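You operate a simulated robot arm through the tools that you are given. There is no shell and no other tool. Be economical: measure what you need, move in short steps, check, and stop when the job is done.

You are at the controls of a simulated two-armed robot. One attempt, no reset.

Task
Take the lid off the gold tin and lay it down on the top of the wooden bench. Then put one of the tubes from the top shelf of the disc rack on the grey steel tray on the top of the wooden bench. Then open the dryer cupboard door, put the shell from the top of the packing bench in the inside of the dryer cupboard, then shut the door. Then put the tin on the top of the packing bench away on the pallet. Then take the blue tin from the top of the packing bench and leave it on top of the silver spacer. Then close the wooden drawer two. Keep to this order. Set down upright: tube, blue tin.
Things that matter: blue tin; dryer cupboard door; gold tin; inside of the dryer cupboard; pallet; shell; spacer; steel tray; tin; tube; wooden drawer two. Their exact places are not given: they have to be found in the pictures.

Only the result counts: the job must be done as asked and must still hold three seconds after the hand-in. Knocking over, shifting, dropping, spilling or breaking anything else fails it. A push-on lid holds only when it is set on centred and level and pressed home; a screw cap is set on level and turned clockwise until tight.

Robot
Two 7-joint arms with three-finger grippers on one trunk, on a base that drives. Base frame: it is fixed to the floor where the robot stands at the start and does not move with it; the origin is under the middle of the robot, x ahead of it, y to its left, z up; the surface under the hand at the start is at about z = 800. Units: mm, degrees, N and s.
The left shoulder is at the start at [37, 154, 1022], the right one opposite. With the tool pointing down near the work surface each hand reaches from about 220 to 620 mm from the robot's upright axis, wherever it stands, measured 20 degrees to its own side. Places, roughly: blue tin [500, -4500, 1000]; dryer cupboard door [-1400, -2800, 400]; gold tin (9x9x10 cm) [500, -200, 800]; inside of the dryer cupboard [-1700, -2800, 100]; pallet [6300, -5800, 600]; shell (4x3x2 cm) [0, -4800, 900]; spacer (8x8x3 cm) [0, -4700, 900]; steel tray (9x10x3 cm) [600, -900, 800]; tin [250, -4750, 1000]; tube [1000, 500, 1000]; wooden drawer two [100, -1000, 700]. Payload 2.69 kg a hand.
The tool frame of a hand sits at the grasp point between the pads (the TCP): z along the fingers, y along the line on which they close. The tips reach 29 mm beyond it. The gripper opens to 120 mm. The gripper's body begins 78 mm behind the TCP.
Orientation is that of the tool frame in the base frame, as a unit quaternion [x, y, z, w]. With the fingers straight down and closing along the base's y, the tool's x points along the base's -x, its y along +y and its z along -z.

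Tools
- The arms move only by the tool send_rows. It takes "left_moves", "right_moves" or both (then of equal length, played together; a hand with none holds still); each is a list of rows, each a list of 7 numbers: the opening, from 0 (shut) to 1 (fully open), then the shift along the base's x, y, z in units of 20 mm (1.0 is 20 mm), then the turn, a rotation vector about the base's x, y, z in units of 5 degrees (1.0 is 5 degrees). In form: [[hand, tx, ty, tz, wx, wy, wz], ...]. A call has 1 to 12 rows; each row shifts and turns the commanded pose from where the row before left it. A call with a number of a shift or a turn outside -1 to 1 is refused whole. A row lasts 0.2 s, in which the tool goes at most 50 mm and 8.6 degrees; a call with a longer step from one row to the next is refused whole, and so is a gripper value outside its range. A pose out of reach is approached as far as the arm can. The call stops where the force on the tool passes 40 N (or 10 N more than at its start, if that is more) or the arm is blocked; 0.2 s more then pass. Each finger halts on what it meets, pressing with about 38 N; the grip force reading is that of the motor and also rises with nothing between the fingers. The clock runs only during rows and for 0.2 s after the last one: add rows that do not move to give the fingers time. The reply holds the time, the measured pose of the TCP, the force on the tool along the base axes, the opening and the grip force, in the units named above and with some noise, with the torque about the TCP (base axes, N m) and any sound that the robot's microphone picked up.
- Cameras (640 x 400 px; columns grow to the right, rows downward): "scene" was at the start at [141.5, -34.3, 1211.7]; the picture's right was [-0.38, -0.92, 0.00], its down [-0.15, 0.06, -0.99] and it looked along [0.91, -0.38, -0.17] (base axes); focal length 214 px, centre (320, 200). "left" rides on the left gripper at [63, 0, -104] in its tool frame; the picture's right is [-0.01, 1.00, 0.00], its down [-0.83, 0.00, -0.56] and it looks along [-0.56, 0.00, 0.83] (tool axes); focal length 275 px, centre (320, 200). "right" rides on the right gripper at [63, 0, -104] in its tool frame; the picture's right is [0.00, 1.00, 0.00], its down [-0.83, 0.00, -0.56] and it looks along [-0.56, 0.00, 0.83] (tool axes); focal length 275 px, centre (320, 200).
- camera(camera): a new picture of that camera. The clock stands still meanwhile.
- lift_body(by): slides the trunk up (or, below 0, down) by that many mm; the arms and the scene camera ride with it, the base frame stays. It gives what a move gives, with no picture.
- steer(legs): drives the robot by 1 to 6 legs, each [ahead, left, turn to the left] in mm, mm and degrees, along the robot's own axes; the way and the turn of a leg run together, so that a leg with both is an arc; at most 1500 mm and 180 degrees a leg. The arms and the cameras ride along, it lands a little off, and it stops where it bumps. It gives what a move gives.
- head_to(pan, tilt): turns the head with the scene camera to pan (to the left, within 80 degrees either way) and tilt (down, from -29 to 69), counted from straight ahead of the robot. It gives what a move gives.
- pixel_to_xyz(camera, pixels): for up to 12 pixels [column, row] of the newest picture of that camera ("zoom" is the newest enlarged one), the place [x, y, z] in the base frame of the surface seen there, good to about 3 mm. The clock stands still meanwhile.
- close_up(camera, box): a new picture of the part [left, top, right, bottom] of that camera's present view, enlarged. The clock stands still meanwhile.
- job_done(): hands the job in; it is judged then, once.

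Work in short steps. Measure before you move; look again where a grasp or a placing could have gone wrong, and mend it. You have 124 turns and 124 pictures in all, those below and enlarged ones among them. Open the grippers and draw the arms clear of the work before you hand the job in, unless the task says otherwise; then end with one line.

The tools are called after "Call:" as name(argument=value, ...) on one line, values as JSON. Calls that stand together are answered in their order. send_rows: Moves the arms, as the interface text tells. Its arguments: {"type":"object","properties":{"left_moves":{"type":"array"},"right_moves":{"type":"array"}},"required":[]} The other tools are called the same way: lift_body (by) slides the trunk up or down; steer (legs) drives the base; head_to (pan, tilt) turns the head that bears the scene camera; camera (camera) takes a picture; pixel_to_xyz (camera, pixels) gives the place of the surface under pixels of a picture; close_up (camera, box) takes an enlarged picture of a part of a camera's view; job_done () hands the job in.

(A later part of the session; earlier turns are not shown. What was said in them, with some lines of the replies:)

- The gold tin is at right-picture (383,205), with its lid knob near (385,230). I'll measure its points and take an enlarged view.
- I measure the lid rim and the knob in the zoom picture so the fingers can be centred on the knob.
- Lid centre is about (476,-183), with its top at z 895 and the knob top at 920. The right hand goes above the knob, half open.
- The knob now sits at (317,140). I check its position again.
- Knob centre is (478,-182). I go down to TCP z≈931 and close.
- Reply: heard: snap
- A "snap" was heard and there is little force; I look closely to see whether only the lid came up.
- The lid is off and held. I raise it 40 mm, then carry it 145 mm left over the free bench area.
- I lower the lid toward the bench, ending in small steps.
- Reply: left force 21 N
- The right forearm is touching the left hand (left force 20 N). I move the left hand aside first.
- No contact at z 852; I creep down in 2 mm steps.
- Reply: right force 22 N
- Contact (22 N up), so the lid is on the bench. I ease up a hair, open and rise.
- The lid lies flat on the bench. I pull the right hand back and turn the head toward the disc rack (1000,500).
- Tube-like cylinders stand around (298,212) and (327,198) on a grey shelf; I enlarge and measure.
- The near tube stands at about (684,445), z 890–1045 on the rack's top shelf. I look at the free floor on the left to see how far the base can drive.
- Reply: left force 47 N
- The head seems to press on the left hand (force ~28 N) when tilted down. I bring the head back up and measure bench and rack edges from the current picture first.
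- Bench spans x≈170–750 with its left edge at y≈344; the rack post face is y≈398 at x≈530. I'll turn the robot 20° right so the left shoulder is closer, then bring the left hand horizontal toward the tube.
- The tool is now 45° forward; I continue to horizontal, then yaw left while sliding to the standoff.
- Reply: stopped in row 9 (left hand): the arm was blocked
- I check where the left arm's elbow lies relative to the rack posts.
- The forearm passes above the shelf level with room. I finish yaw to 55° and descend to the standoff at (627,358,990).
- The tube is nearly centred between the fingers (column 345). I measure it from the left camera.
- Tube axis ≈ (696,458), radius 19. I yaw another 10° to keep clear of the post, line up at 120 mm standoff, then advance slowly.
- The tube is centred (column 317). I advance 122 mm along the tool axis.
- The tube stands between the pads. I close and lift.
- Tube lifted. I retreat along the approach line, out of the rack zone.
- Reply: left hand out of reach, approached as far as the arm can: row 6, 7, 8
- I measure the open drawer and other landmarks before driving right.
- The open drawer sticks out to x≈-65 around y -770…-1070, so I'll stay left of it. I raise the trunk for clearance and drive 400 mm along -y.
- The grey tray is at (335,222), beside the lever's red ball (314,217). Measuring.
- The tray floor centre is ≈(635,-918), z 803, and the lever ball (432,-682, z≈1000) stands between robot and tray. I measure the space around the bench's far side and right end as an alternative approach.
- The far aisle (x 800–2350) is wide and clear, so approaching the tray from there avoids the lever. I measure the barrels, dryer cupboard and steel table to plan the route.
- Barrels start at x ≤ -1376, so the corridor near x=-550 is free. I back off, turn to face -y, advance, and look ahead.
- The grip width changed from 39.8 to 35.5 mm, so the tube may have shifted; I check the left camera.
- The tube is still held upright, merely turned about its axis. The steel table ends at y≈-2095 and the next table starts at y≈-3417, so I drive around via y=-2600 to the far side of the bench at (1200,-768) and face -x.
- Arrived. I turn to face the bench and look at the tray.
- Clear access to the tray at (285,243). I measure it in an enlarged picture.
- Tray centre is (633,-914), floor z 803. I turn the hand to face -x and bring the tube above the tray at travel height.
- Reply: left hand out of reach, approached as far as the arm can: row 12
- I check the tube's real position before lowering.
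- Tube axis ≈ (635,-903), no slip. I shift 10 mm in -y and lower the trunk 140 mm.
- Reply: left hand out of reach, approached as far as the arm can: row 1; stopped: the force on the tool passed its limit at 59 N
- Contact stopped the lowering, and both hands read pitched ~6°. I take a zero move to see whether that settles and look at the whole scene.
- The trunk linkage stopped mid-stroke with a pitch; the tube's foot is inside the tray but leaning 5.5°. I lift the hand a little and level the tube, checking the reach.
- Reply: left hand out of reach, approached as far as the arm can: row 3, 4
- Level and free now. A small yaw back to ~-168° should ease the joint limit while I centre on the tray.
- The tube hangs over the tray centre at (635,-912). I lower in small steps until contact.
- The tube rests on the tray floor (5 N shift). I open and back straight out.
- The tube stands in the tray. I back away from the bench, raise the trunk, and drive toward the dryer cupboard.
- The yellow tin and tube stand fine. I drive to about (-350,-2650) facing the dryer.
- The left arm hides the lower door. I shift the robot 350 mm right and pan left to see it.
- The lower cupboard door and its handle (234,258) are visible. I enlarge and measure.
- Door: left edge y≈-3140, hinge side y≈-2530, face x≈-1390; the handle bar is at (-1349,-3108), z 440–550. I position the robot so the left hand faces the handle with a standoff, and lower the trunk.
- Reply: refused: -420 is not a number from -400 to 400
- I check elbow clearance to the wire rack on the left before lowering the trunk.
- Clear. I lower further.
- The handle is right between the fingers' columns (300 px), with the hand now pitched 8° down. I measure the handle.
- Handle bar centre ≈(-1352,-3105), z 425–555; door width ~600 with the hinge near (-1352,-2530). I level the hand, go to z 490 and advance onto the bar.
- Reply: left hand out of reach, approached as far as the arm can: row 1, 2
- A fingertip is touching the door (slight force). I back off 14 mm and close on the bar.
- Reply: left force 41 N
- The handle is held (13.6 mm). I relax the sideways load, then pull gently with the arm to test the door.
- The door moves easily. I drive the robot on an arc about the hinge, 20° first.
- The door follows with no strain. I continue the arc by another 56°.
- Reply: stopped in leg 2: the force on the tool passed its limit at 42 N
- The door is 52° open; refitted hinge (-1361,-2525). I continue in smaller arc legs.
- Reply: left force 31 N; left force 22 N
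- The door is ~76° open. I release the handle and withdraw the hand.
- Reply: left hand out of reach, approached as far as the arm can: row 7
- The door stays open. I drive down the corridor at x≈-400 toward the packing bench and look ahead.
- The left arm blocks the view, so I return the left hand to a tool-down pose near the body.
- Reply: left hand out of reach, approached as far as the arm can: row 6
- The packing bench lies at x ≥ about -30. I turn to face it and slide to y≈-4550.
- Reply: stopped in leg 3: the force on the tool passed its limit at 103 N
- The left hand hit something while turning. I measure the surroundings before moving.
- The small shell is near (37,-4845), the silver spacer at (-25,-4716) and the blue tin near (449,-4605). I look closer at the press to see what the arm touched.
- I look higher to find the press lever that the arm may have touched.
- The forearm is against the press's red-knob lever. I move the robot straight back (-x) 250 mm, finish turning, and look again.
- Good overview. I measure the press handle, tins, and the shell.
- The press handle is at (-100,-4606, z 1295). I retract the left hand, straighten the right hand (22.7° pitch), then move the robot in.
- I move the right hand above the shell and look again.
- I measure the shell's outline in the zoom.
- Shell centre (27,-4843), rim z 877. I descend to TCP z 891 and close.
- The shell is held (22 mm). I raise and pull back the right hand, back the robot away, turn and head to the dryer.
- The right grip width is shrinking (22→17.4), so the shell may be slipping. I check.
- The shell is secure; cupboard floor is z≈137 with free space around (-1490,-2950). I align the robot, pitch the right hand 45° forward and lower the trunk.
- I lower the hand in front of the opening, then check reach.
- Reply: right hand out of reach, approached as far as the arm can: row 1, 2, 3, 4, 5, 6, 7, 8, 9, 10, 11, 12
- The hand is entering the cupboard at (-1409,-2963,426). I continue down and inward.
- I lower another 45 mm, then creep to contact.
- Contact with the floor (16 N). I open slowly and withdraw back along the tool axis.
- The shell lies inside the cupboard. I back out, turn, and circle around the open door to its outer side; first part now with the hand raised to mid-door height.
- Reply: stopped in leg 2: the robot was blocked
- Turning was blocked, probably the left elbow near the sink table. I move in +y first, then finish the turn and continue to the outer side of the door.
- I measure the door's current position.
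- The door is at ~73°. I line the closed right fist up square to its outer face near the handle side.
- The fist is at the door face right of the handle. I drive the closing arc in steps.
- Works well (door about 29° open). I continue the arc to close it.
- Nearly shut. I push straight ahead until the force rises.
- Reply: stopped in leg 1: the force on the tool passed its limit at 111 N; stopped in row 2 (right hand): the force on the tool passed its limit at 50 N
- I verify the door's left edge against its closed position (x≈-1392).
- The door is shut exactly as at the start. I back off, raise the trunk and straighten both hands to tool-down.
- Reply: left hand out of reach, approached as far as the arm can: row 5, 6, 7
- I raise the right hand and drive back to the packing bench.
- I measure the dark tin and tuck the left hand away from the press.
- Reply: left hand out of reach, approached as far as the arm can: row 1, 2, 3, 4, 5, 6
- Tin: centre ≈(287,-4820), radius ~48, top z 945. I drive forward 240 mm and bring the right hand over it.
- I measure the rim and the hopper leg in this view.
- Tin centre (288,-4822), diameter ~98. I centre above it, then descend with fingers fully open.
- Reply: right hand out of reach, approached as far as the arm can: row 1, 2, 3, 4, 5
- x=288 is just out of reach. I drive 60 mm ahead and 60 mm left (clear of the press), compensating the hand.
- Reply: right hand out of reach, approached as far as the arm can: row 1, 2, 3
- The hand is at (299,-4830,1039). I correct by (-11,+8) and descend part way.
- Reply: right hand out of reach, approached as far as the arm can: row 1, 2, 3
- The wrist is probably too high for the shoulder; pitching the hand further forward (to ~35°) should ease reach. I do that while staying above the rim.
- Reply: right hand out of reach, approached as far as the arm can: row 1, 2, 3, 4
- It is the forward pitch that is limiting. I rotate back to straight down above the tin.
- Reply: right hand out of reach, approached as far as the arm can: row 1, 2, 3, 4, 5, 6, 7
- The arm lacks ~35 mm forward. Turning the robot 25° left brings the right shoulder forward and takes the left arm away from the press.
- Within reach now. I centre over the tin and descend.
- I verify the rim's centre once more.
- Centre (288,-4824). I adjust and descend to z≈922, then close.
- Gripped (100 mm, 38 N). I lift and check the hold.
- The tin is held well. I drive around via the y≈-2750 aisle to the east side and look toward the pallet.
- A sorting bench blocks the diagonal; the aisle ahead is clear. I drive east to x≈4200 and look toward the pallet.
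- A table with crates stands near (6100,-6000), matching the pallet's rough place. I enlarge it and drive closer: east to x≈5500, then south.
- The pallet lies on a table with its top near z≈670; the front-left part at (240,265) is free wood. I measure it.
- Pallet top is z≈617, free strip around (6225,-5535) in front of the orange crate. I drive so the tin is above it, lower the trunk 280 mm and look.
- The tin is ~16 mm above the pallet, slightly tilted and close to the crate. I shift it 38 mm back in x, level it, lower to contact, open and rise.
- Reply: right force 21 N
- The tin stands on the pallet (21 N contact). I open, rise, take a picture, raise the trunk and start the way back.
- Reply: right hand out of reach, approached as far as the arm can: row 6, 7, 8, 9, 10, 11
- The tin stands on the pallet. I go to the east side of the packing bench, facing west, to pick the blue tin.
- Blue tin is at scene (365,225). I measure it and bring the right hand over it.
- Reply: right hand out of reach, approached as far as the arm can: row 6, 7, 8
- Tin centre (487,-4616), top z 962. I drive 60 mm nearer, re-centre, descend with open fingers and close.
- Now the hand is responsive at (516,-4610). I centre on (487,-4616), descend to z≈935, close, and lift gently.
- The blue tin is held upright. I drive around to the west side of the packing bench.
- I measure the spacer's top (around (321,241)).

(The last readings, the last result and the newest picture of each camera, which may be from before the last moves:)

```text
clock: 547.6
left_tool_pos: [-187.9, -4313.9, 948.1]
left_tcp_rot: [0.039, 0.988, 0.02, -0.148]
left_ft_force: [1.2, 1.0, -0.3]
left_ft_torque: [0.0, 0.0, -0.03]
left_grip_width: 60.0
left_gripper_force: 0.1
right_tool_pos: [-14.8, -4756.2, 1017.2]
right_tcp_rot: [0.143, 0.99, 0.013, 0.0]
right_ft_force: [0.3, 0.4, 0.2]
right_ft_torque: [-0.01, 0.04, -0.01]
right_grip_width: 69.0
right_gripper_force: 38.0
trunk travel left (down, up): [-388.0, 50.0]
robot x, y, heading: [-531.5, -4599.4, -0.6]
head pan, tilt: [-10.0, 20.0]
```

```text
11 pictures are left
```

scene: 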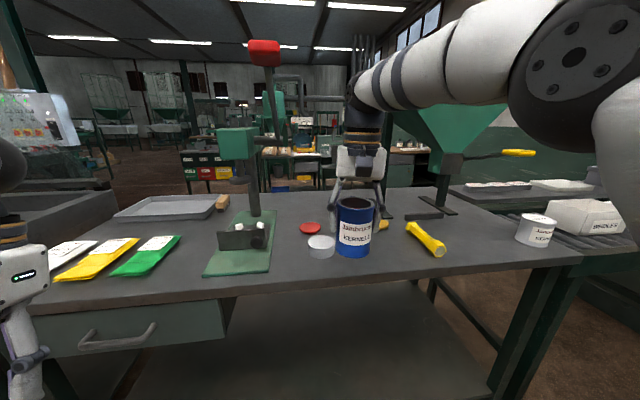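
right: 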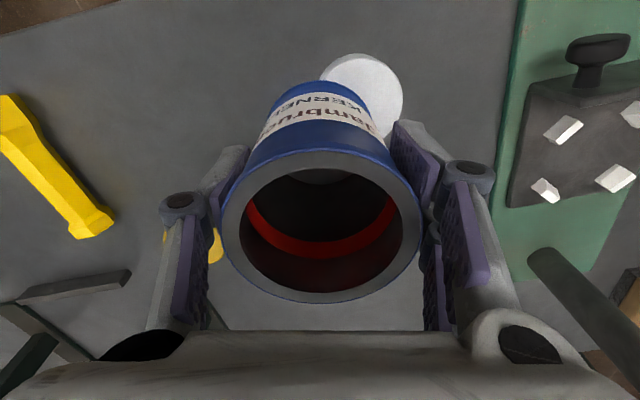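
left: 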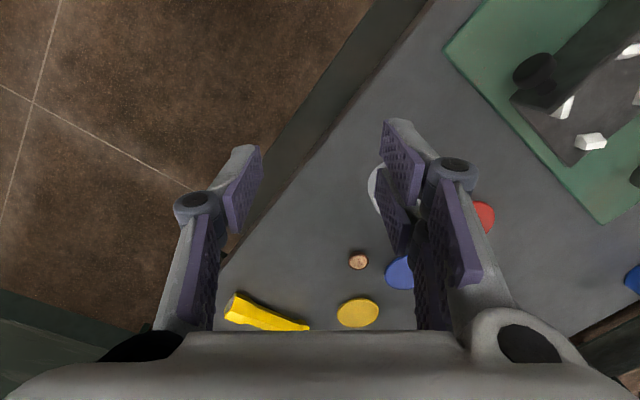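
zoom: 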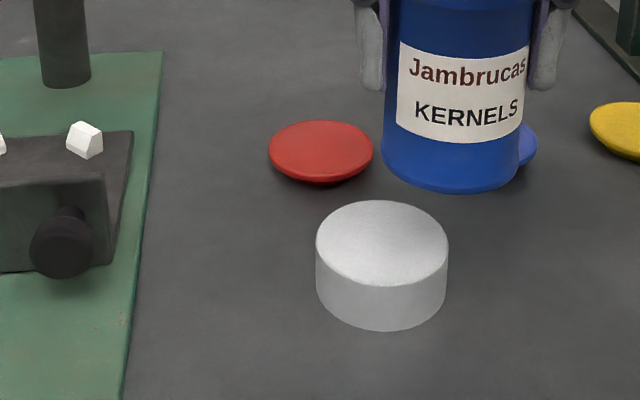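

I query the spacer's rim in the zoom and bring the tin roughly above it at safe height.

Call:
pixel_to_xyz(camera="zoom", pixels=[[319, 244], [446, 244], [382, 203], [382, 283], [340, 215], [425, 215], [340, 272], [425, 272], [382, 244]])

Call:
send_rows(right_moves=[[0.3, 0.37, 0.9, 0, 0, 0, 0], [0.3, 0.37, 0.9, 0, 0, 0, 0], [0.3, 0, 0, -0.9, 0, 0, 0], [0.3, 0, 0, -0.9, 0, 0, 0], [0.3, 0, 0, 0, 0, 0, 0]])

Call:
close_up(camera="scene", box=[240, 190, 400, 290])

```text
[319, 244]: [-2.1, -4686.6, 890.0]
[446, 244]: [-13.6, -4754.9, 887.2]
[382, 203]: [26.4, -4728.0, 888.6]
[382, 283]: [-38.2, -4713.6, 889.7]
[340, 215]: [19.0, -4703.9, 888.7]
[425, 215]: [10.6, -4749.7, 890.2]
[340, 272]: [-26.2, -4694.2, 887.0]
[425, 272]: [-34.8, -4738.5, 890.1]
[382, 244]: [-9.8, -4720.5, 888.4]
```

```text
clock: 548.8
left_tool_pos: [-187.9, -4313.8, 947.5]
left_tcp_rot: [0.038, 0.988, 0.02, -0.147]
left_ft_force: [0.0, 0.6, 0.4]
left_ft_torque: [0.01, -0.02, -0.01]
left_grip_width: 60.0
left_gripper_force: 0.1
right_tool_pos: [0.2, -4720.6, 980.2]
right_tcp_rot: [0.142, 0.99, 0.013, 0.0]
right_ft_force: [-0.4, 0.0, -0.7]
right_ft_torque: [0.02, 0.01, 0.0]
right_grip_width: 69.0
right_gripper_force: 38.1
trunk travel left (down, up): [-388.0, 50.0]
robot x, y, heading: [-531.7, -4601.5, -0.4]
head pan, tilt: [-10.0, 20.0]
```

```text
4.00 times, centred on (320, 240) of scene
```

zoom: 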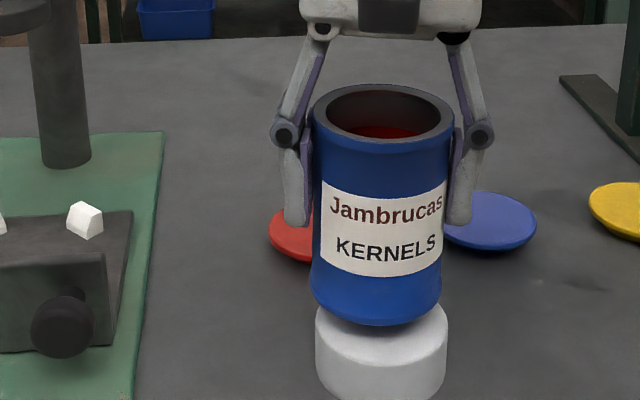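

Spacer centre ≈ (-7,-4721), top z 888.5. I shift -7 mm and lower to contact.

Call:
send_rows(right_moves=[[0.3, -0.35, 0, 0, 0, 0, 0], [0.3, 0, 0, -0.35, 0, 0, 0], [0.3, 0, 0, -0.2, 0, 0, 0], [0.3, 0, 0, -0.1, 0, 0, 0], [0.3, 0, 0, -0.08, 0, 0, 0], [0.3, 0, 0, -0.07, 0, 0, 0], [0.3, 0, 0, 0, 0, 0, 0]])

Call:
send_rows(right_moves=[[0.3, 0, 0, -0.06, 0, 0, 0], [0.3, 0, 0, 0, 0, 0, 0]])

Call:
close_up(camera="scene", box=[240, 190, 400, 290])

```text
clock: 550.4
left_tool_pos: [-189.1, -4314.5, 947.2]
left_tcp_rot: [0.038, 0.988, 0.02, -0.147]
left_ft_force: [-0.7, -0.6, 0.7]
left_ft_torque: [-0.01, 0.03, 0.0]
left_grip_width: 60.1
left_gripper_force: 0.1
right_tool_pos: [-6.9, -4720.1, 965.8]
right_tcp_rot: [0.143, 0.99, 0.012, 0.001]
right_ft_force: [0.5, -0.9, 8.3]
right_ft_torque: [-0.37, 0.12, -0.06]
right_grip_width: 68.9
right_gripper_force: 37.9
trunk travel left (down, up): [-388.0, 50.0]
robot x, y, heading: [-528.9, -4602.7, -0.6]
head pan, tilt: [-10.0, 20.0]
```

```text
clock: 551.0
left_tool_pos: [-188.8, -4315.5, 948.7]
left_tcp_rot: [0.038, 0.988, 0.02, -0.147]
left_ft_force: [0.2, -0.5, 0.3]
left_ft_torque: [-0.03, 0.01, 0.01]
left_grip_width: 60.1
left_gripper_force: 0.2
right_tool_pos: [-6.6, -4721.1, 965.7]
right_tcp_rot: [0.142, 0.99, 0.013, 0.002]
right_ft_force: [1.9, -0.2, 18.4]
right_ft_torque: [-0.52, -0.05, 0.02]
right_grip_width: 69.1
right_gripper_force: 38.2
trunk travel left (down, up): [-388.0, 50.0]
robot x, y, heading: [-526.0, -4602.0, -0.4]
head pan, tilt: [-10.0, 20.0]
```

```text
4.00 times, centred on (320, 240) of scene
```

zoom: 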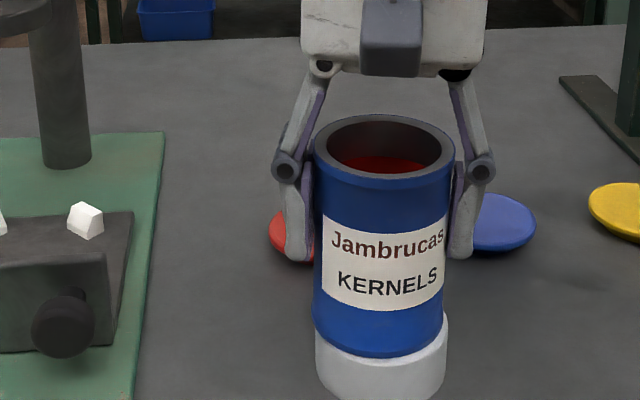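

Seated with 18 N. I open, rise, photograph the result, then back away, drive to the open drawer and prepare the right fist at drawer height.

Call:
send_rows(right_moves=[[0.62, 0, 0, 0, 0, 0, 0], [0.7, 0, 0, 0, 0, 0, 0], [0.8, 0, 0, 0, 0, 0, 0], [0.8, 0, 0, 0, 0, 0, 0], [0.8, 0, 0, 0.5, 0, 0, 0], [0.8, 0, 0, 1, 0, 0, 0], [0.8, 0, 0, 1, 0, 0, 0], [0.8, 0, 0, 1, 0, 0, 0], [0.8, 0, 0, 1, 0, 0, 0], [0.8, 0, 0, 1, 0, 0, 0]])

Call:
close_up(camera="scene", box=[240, 170, 400, 290])

Call:
steer(legs=[[-300, 0, 0.4], [0, 1265, 0], [0, 1265, 0], [0, 1265, 0]])

Call:
lift_body(by=-70)

Call:
send_rows(right_moves=[[0, 0.45, 0, -1, 0, -1, 0], [0, 0.45, 0, -1, 0, -1, 0], [0, 0.45, 0, -1, 0, -1, 0], [0, 0.45, 0, -1, 0, -1, 0], [0, 0.45, 0, -1, 0, -1, 0], [0, 0.45, 0, -1, 0, -1, 0], [0, 0.45, 0, -1, 0, -1, 0], [0, 0.45, 0, -1, 0, -1, 0], [0, 0.45, 0, -1, 0, -1, 0]])

Call:
send_rows(right_moves=[[0, 0, 0, -1, 0, 0, 0], [0, 0, 0, -1, 0, 0, 0], [0, 0, 0, -1, 0, 0, 0], [0, 0, 0, -1, 0, 0, 0], [0, 0, 0, -1, 0, 0, 0], [0, 0, 0, 0, 0, 0, 0]])

Call:
head_to(pan=-10, tilt=25)

Call:
camera(camera="scene")

```text
clock: 553.2
left_tool_pos: [-189.0, -4313.9, 947.4]
left_tcp_rot: [0.038, 0.988, 0.021, -0.147]
left_ft_force: [0.2, 0.0, 0.2]
left_ft_torque: [0.0, 0.04, -0.02]
left_grip_width: 60.0
left_gripper_force: 0.0
right_tool_pos: [-11.4, -4720.7, 1072.1]
right_tcp_rot: [0.143, 0.99, 0.012, 0.0]
right_ft_force: [-0.7, 0.3, 0.0]
right_ft_torque: [-0.01, -0.01, -0.01]
right_grip_width: 96.0
right_gripper_force: 0.0
right hand out of reach, approached as far as the arm can: row 10
trunk travel left (down, up): [-388.0, 50.0]
robot x, y, heading: [-532.4, -4599.7, -0.2]
head pan, tilt: [-10.0, 20.0]
```

```text
3.33 times, centred on (320, 230) of scene
```

zoom: 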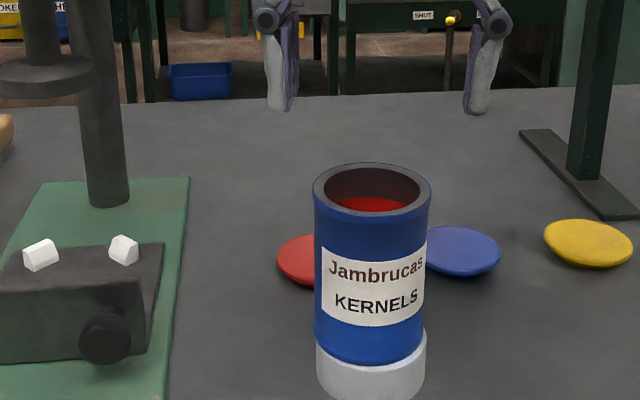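

```text
clock: 583.9
left_tool_pos: [-504.7, -517.3, 948.3]
left_tcp_rot: [0.032, 0.988, 0.02, -0.147]
left_ft_force: [0.2, 0.7, -0.4]
left_ft_torque: [0.0, 0.01, -0.01]
left_grip_width: 60.1
left_gripper_force: 0.1
right_tool_pos: [-321.8, -922.5, 1072.2]
right_tcp_rot: [0.135, 0.991, 0.012, -0.002]
right_ft_force: [-0.1, 0.1, 0.0]
right_ft_torque: [0.01, -0.02, 0.0]
right_grip_width: 96.1
right_gripper_force: 0.0
trunk travel left (down, up): [-388.0, 50.0]
robot x, y, heading: [-844.8, -806.2, 0.4]
head pan, tilt: [-10.0, 20.0]
```

```text
clock: 585.0
left_tool_pos: [-505.8, -518.6, 878.7]
left_tcp_rot: [0.032, 0.988, 0.019, -0.147]
left_ft_force: [-0.2, 0.7, -0.6]
left_ft_torque: [0.03, 0.0, 0.0]
left_grip_width: 60.3
left_gripper_force: 0.1
right_tool_pos: [-322.2, -922.5, 1001.1]
right_tcp_rot: [0.136, 0.991, 0.013, -0.001]
right_ft_force: [0.4, 0.5, -0.3]
right_ft_torque: [0.01, -0.01, 0.01]
right_grip_width: 96.1
right_gripper_force: 0.1
trunk travel left (down, up): [-318.0, 120.0]
robot x, y, heading: [-844.7, -807.6, 0.5]
head pan, tilt: [-10.0, 20.0]
```

```text
clock: 587.0
left_tool_pos: [-504.2, -517.4, 877.4]
left_tcp_rot: [0.032, 0.988, 0.019, -0.147]
left_ft_force: [-0.2, 0.5, -0.8]
left_ft_torque: [-0.01, 0.0, 0.0]
left_grip_width: 60.0
left_gripper_force: 0.1
right_tool_pos: [-240.5, -921.1, 820.7]
right_tcp_rot: [0.121, 0.916, 0.063, 0.377]
right_ft_force: [0.8, 0.4, 0.5]
right_ft_torque: [-0.02, -0.01, -0.03]
right_grip_width: 0.1
right_gripper_force: 28.8
trunk travel left (down, up): [-318.0, 120.0]
robot x, y, heading: [-842.3, -812.0, 0.6]
head pan, tilt: [-10.0, 20.0]
```

```text
clock: 588.4
left_tool_pos: [-504.8, -518.5, 877.5]
left_tcp_rot: [0.032, 0.989, 0.019, -0.146]
left_ft_force: [-0.2, -0.5, 0.3]
left_ft_torque: [0.01, 0.04, 0.01]
left_grip_width: 59.7
left_gripper_force: 0.1
right_tool_pos: [-241.0, -923.1, 721.5]
right_tcp_rot: [0.121, 0.915, 0.064, 0.379]
right_ft_force: [-0.8, -0.3, -0.4]
right_ft_torque: [-0.03, 0.01, 0.01]
right_grip_width: 0.0
right_gripper_force: 29.0
trunk travel left (down, up): [-318.0, 120.0]
robot x, y, heading: [-842.8, -811.0, 0.6]
head pan, tilt: [-10.0, 20.0]
```

```text
clock: 589.0
left_tool_pos: [-505.4, -519.2, 877.4]
left_tcp_rot: [0.032, 0.988, 0.019, -0.147]
left_ft_force: [-0.5, 0.6, -0.6]
left_ft_torque: [0.03, -0.01, 0.01]
left_grip_width: 60.0
left_gripper_force: 0.0
right_tool_pos: [-240.6, -922.3, 720.6]
right_tcp_rot: [0.121, 0.915, 0.064, 0.379]
right_ft_force: [0.3, 0.5, -0.4]
right_ft_torque: [0.03, 0.0, 0.01]
right_grip_width: 0.0
right_gripper_force: 28.5
trunk travel left (down, up): [-318.0, 120.0]
robot x, y, heading: [-840.6, -808.2, 0.5]
head pan, tilt: [-10.0, 25.0]
```

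```text
7 pictures are left
5 turns are left
```

scene: 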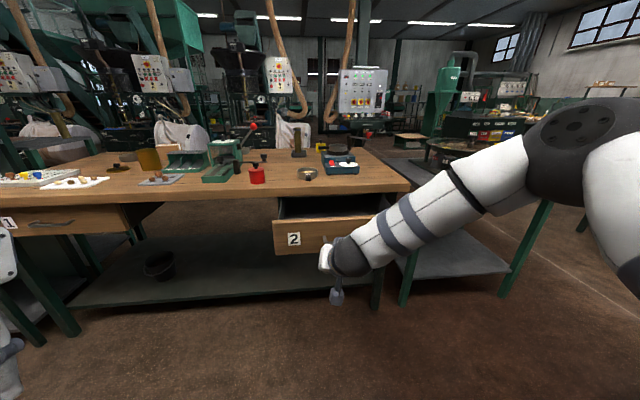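

Drawer two's front (label at (294,240)) is ahead of the fist. I measure it and drawer one (closed reference), then push ahead until force stops me and measure again.

Call:
pixel_to_xyz(camera="scene", pixels=[[283, 230], [283, 248], [320, 230], [100, 215], [60, 230], [330, 245], [368, 222]])

Call:
steer(legs=[[200, 0, -0.5], [200, 0, 0]])

Call:
camera(camera="scene")

```text
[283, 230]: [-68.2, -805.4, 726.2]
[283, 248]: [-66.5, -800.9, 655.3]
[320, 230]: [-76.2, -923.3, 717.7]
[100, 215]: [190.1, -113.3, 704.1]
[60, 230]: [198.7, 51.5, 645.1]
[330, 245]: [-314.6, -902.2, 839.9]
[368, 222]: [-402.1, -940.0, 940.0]
```

```text
clock: 591.6
left_tool_pos: [-155.5, -520.6, 877.5]
left_tcp_rot: [0.037, 0.988, 0.02, -0.148]
left_ft_force: [0.0, -0.3, -0.3]
left_ft_torque: [0.01, 0.03, -0.01]
left_grip_width: 59.8
left_gripper_force: 0.1
right_tool_pos: [99.8, -927.2, 720.1]
right_tcp_rot: [0.127, 0.917, 0.062, 0.374]
right_ft_force: [-3.1, -0.5, 1.6]
right_ft_torque: [0.01, -0.02, -0.03]
right_grip_width: 0.0
right_gripper_force: 29.0
trunk travel left (down, up): [-318.0, 120.0]
robot x, y, heading: [-499.5, -809.4, -0.3]
head pan, tilt: [-10.0, 25.0]
stopped in leg 2: the force on the tool passed its limit at 161 N (the readings are from after the stop); the commanded pose is now the measured one
```

```text
6 pictures are left
4 turns are left
```

scene: 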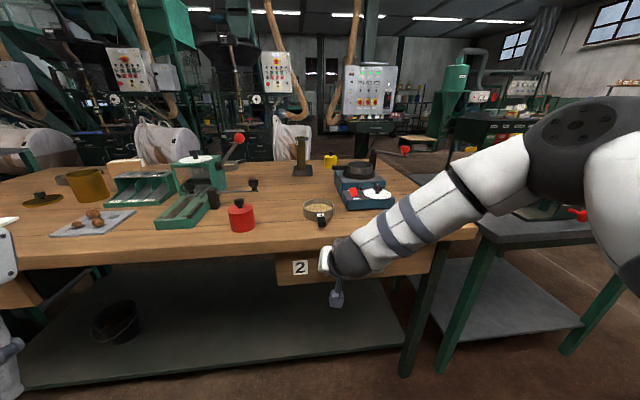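

The push ended with a hard stop at 161 N. I measure whether the front is flush (expected x≈139 at y≈-805).

Call:
pixel_to_xyz(camera="scene", pixels=[[285, 265], [285, 278], [310, 268], [283, 254], [278, 250], [400, 265], [300, 247]])

Call:
send_rows(right_moves=[[0, 0.3, 0, 0, 0, 0, 0], [0, 0.3, 0, 0, 0, 0, 0], [0, 0, 0, 0, 0, 0, 0]])

Call:
steer(legs=[[-350, 0, 0]])

Call:
close_up(camera="scene", box=[80, 140, 400, 300])

Call:
pixel_to_xyz(camera="zoom", pixels=[[400, 180], [420, 190], [440, 180], [460, 190], [400, 160], [480, 180], [60, 150], [420, 170]])

```text
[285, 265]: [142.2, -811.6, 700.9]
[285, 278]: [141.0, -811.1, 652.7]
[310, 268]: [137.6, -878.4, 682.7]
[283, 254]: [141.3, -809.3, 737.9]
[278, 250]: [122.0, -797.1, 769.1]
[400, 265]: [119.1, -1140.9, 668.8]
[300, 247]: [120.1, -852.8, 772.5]
```

```text
clock: 592.0
left_tool_pos: [-158.7, -521.8, 877.8]
left_tcp_rot: [0.036, 0.988, 0.02, -0.146]
left_ft_force: [0.0, 0.1, -0.9]
left_ft_torque: [-0.01, -0.01, -0.01]
left_grip_width: 60.1
left_gripper_force: 0.0
right_tool_pos: [99.9, -926.8, 718.1]
right_tcp_rot: [0.127, 0.919, 0.062, 0.369]
right_ft_force: [-20.3, -0.7, 8.7]
right_ft_torque: [0.01, -0.28, -0.02]
right_grip_width: 0.0
right_gripper_force: 28.4
trunk travel left (down, up): [-318.0, 120.0]
robot x, y, heading: [-496.1, -808.1, -0.2]
head pan, tilt: [-10.0, 25.0]
stopped in row 2 (right hand): the force on the tool passed its limit at 46 N (the readings are from after the stop); the commanded pose is now the measured one
```

```text
clock: 594.3
left_tool_pos: [-504.0, -519.8, 877.0]
left_tcp_rot: [0.033, 0.988, 0.02, -0.148]
left_ft_force: [0.0, -0.6, -0.6]
left_ft_torque: [0.0, 0.01, 0.03]
left_grip_width: 60.3
left_gripper_force: 0.0
right_tool_pos: [-241.9, -922.0, 716.6]
right_tcp_rot: [0.125, 0.919, 0.062, 0.369]
right_ft_force: [-0.3, -0.3, 0.2]
right_ft_torque: [0.03, 0.01, 0.02]
right_grip_width: 0.0
right_gripper_force: 28.4
trunk travel left (down, up): [-318.0, 120.0]
robot x, y, heading: [-844.7, -811.4, 0.1]
head pan, tilt: [-10.0, 25.0]
```

```text
2.00 times, centred on (240, 220) of scene
```

zoom: 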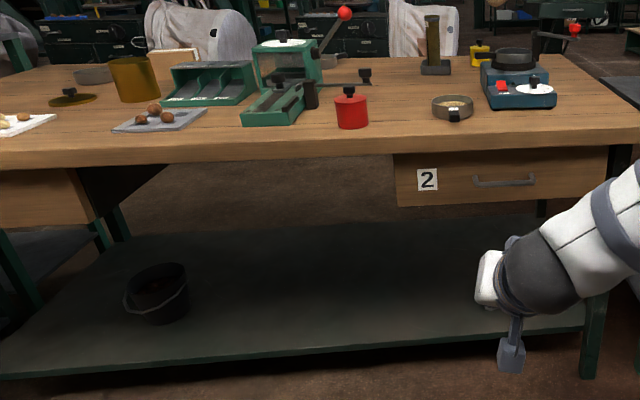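

```text
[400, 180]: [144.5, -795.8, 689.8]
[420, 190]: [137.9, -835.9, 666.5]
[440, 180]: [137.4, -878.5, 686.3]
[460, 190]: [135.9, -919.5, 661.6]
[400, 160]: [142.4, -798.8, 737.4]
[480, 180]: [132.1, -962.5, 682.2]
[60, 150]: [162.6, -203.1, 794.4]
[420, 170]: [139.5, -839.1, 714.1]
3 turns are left
```

Drawer two is flush (x≈138–144) and stays shut; the tube, lid and tins on the bench look right. I open the right gripper and hand in.

Call:
send_rows(right_moves=[[0.5, -0.5, 0, 0, 0, 0, 0], [0.5, 0, 0, 0, 0, 0, 0], [0.5, 0, 0, 0, 0, 0, 0]])

Call:
job_done()

```text
clock: 595.1
left_tool_pos: [-503.0, -517.9, 877.6]
left_tcp_rot: [0.034, 0.988, 0.019, -0.149]
left_ft_force: [0.3, 0.0, -0.2]
left_ft_torque: [0.04, 0.01, -0.02]
left_grip_width: 60.1
left_gripper_force: 0.0
right_tool_pos: [-251.9, -922.9, 716.9]
right_tcp_rot: [0.124, 0.919, 0.063, 0.369]
right_ft_force: [-0.2, -0.5, -0.4]
right_ft_torque: [0.02, -0.02, 0.05]
right_grip_width: 60.1
right_gripper_force: 0.0
trunk travel left (down, up): [-318.0, 120.0]
robot x, y, heading: [-840.1, -809.8, 0.3]
head pan, tilt: [-10.0, 25.0]
```

```text
The job is handed in.
```

I did all six steps in the order given and handed the job in; no verdict came back. One risk: my left arm hit the press's red-knob lever on the packing bench hard (103 N), and I could not confirm that the lever stayed where it was.
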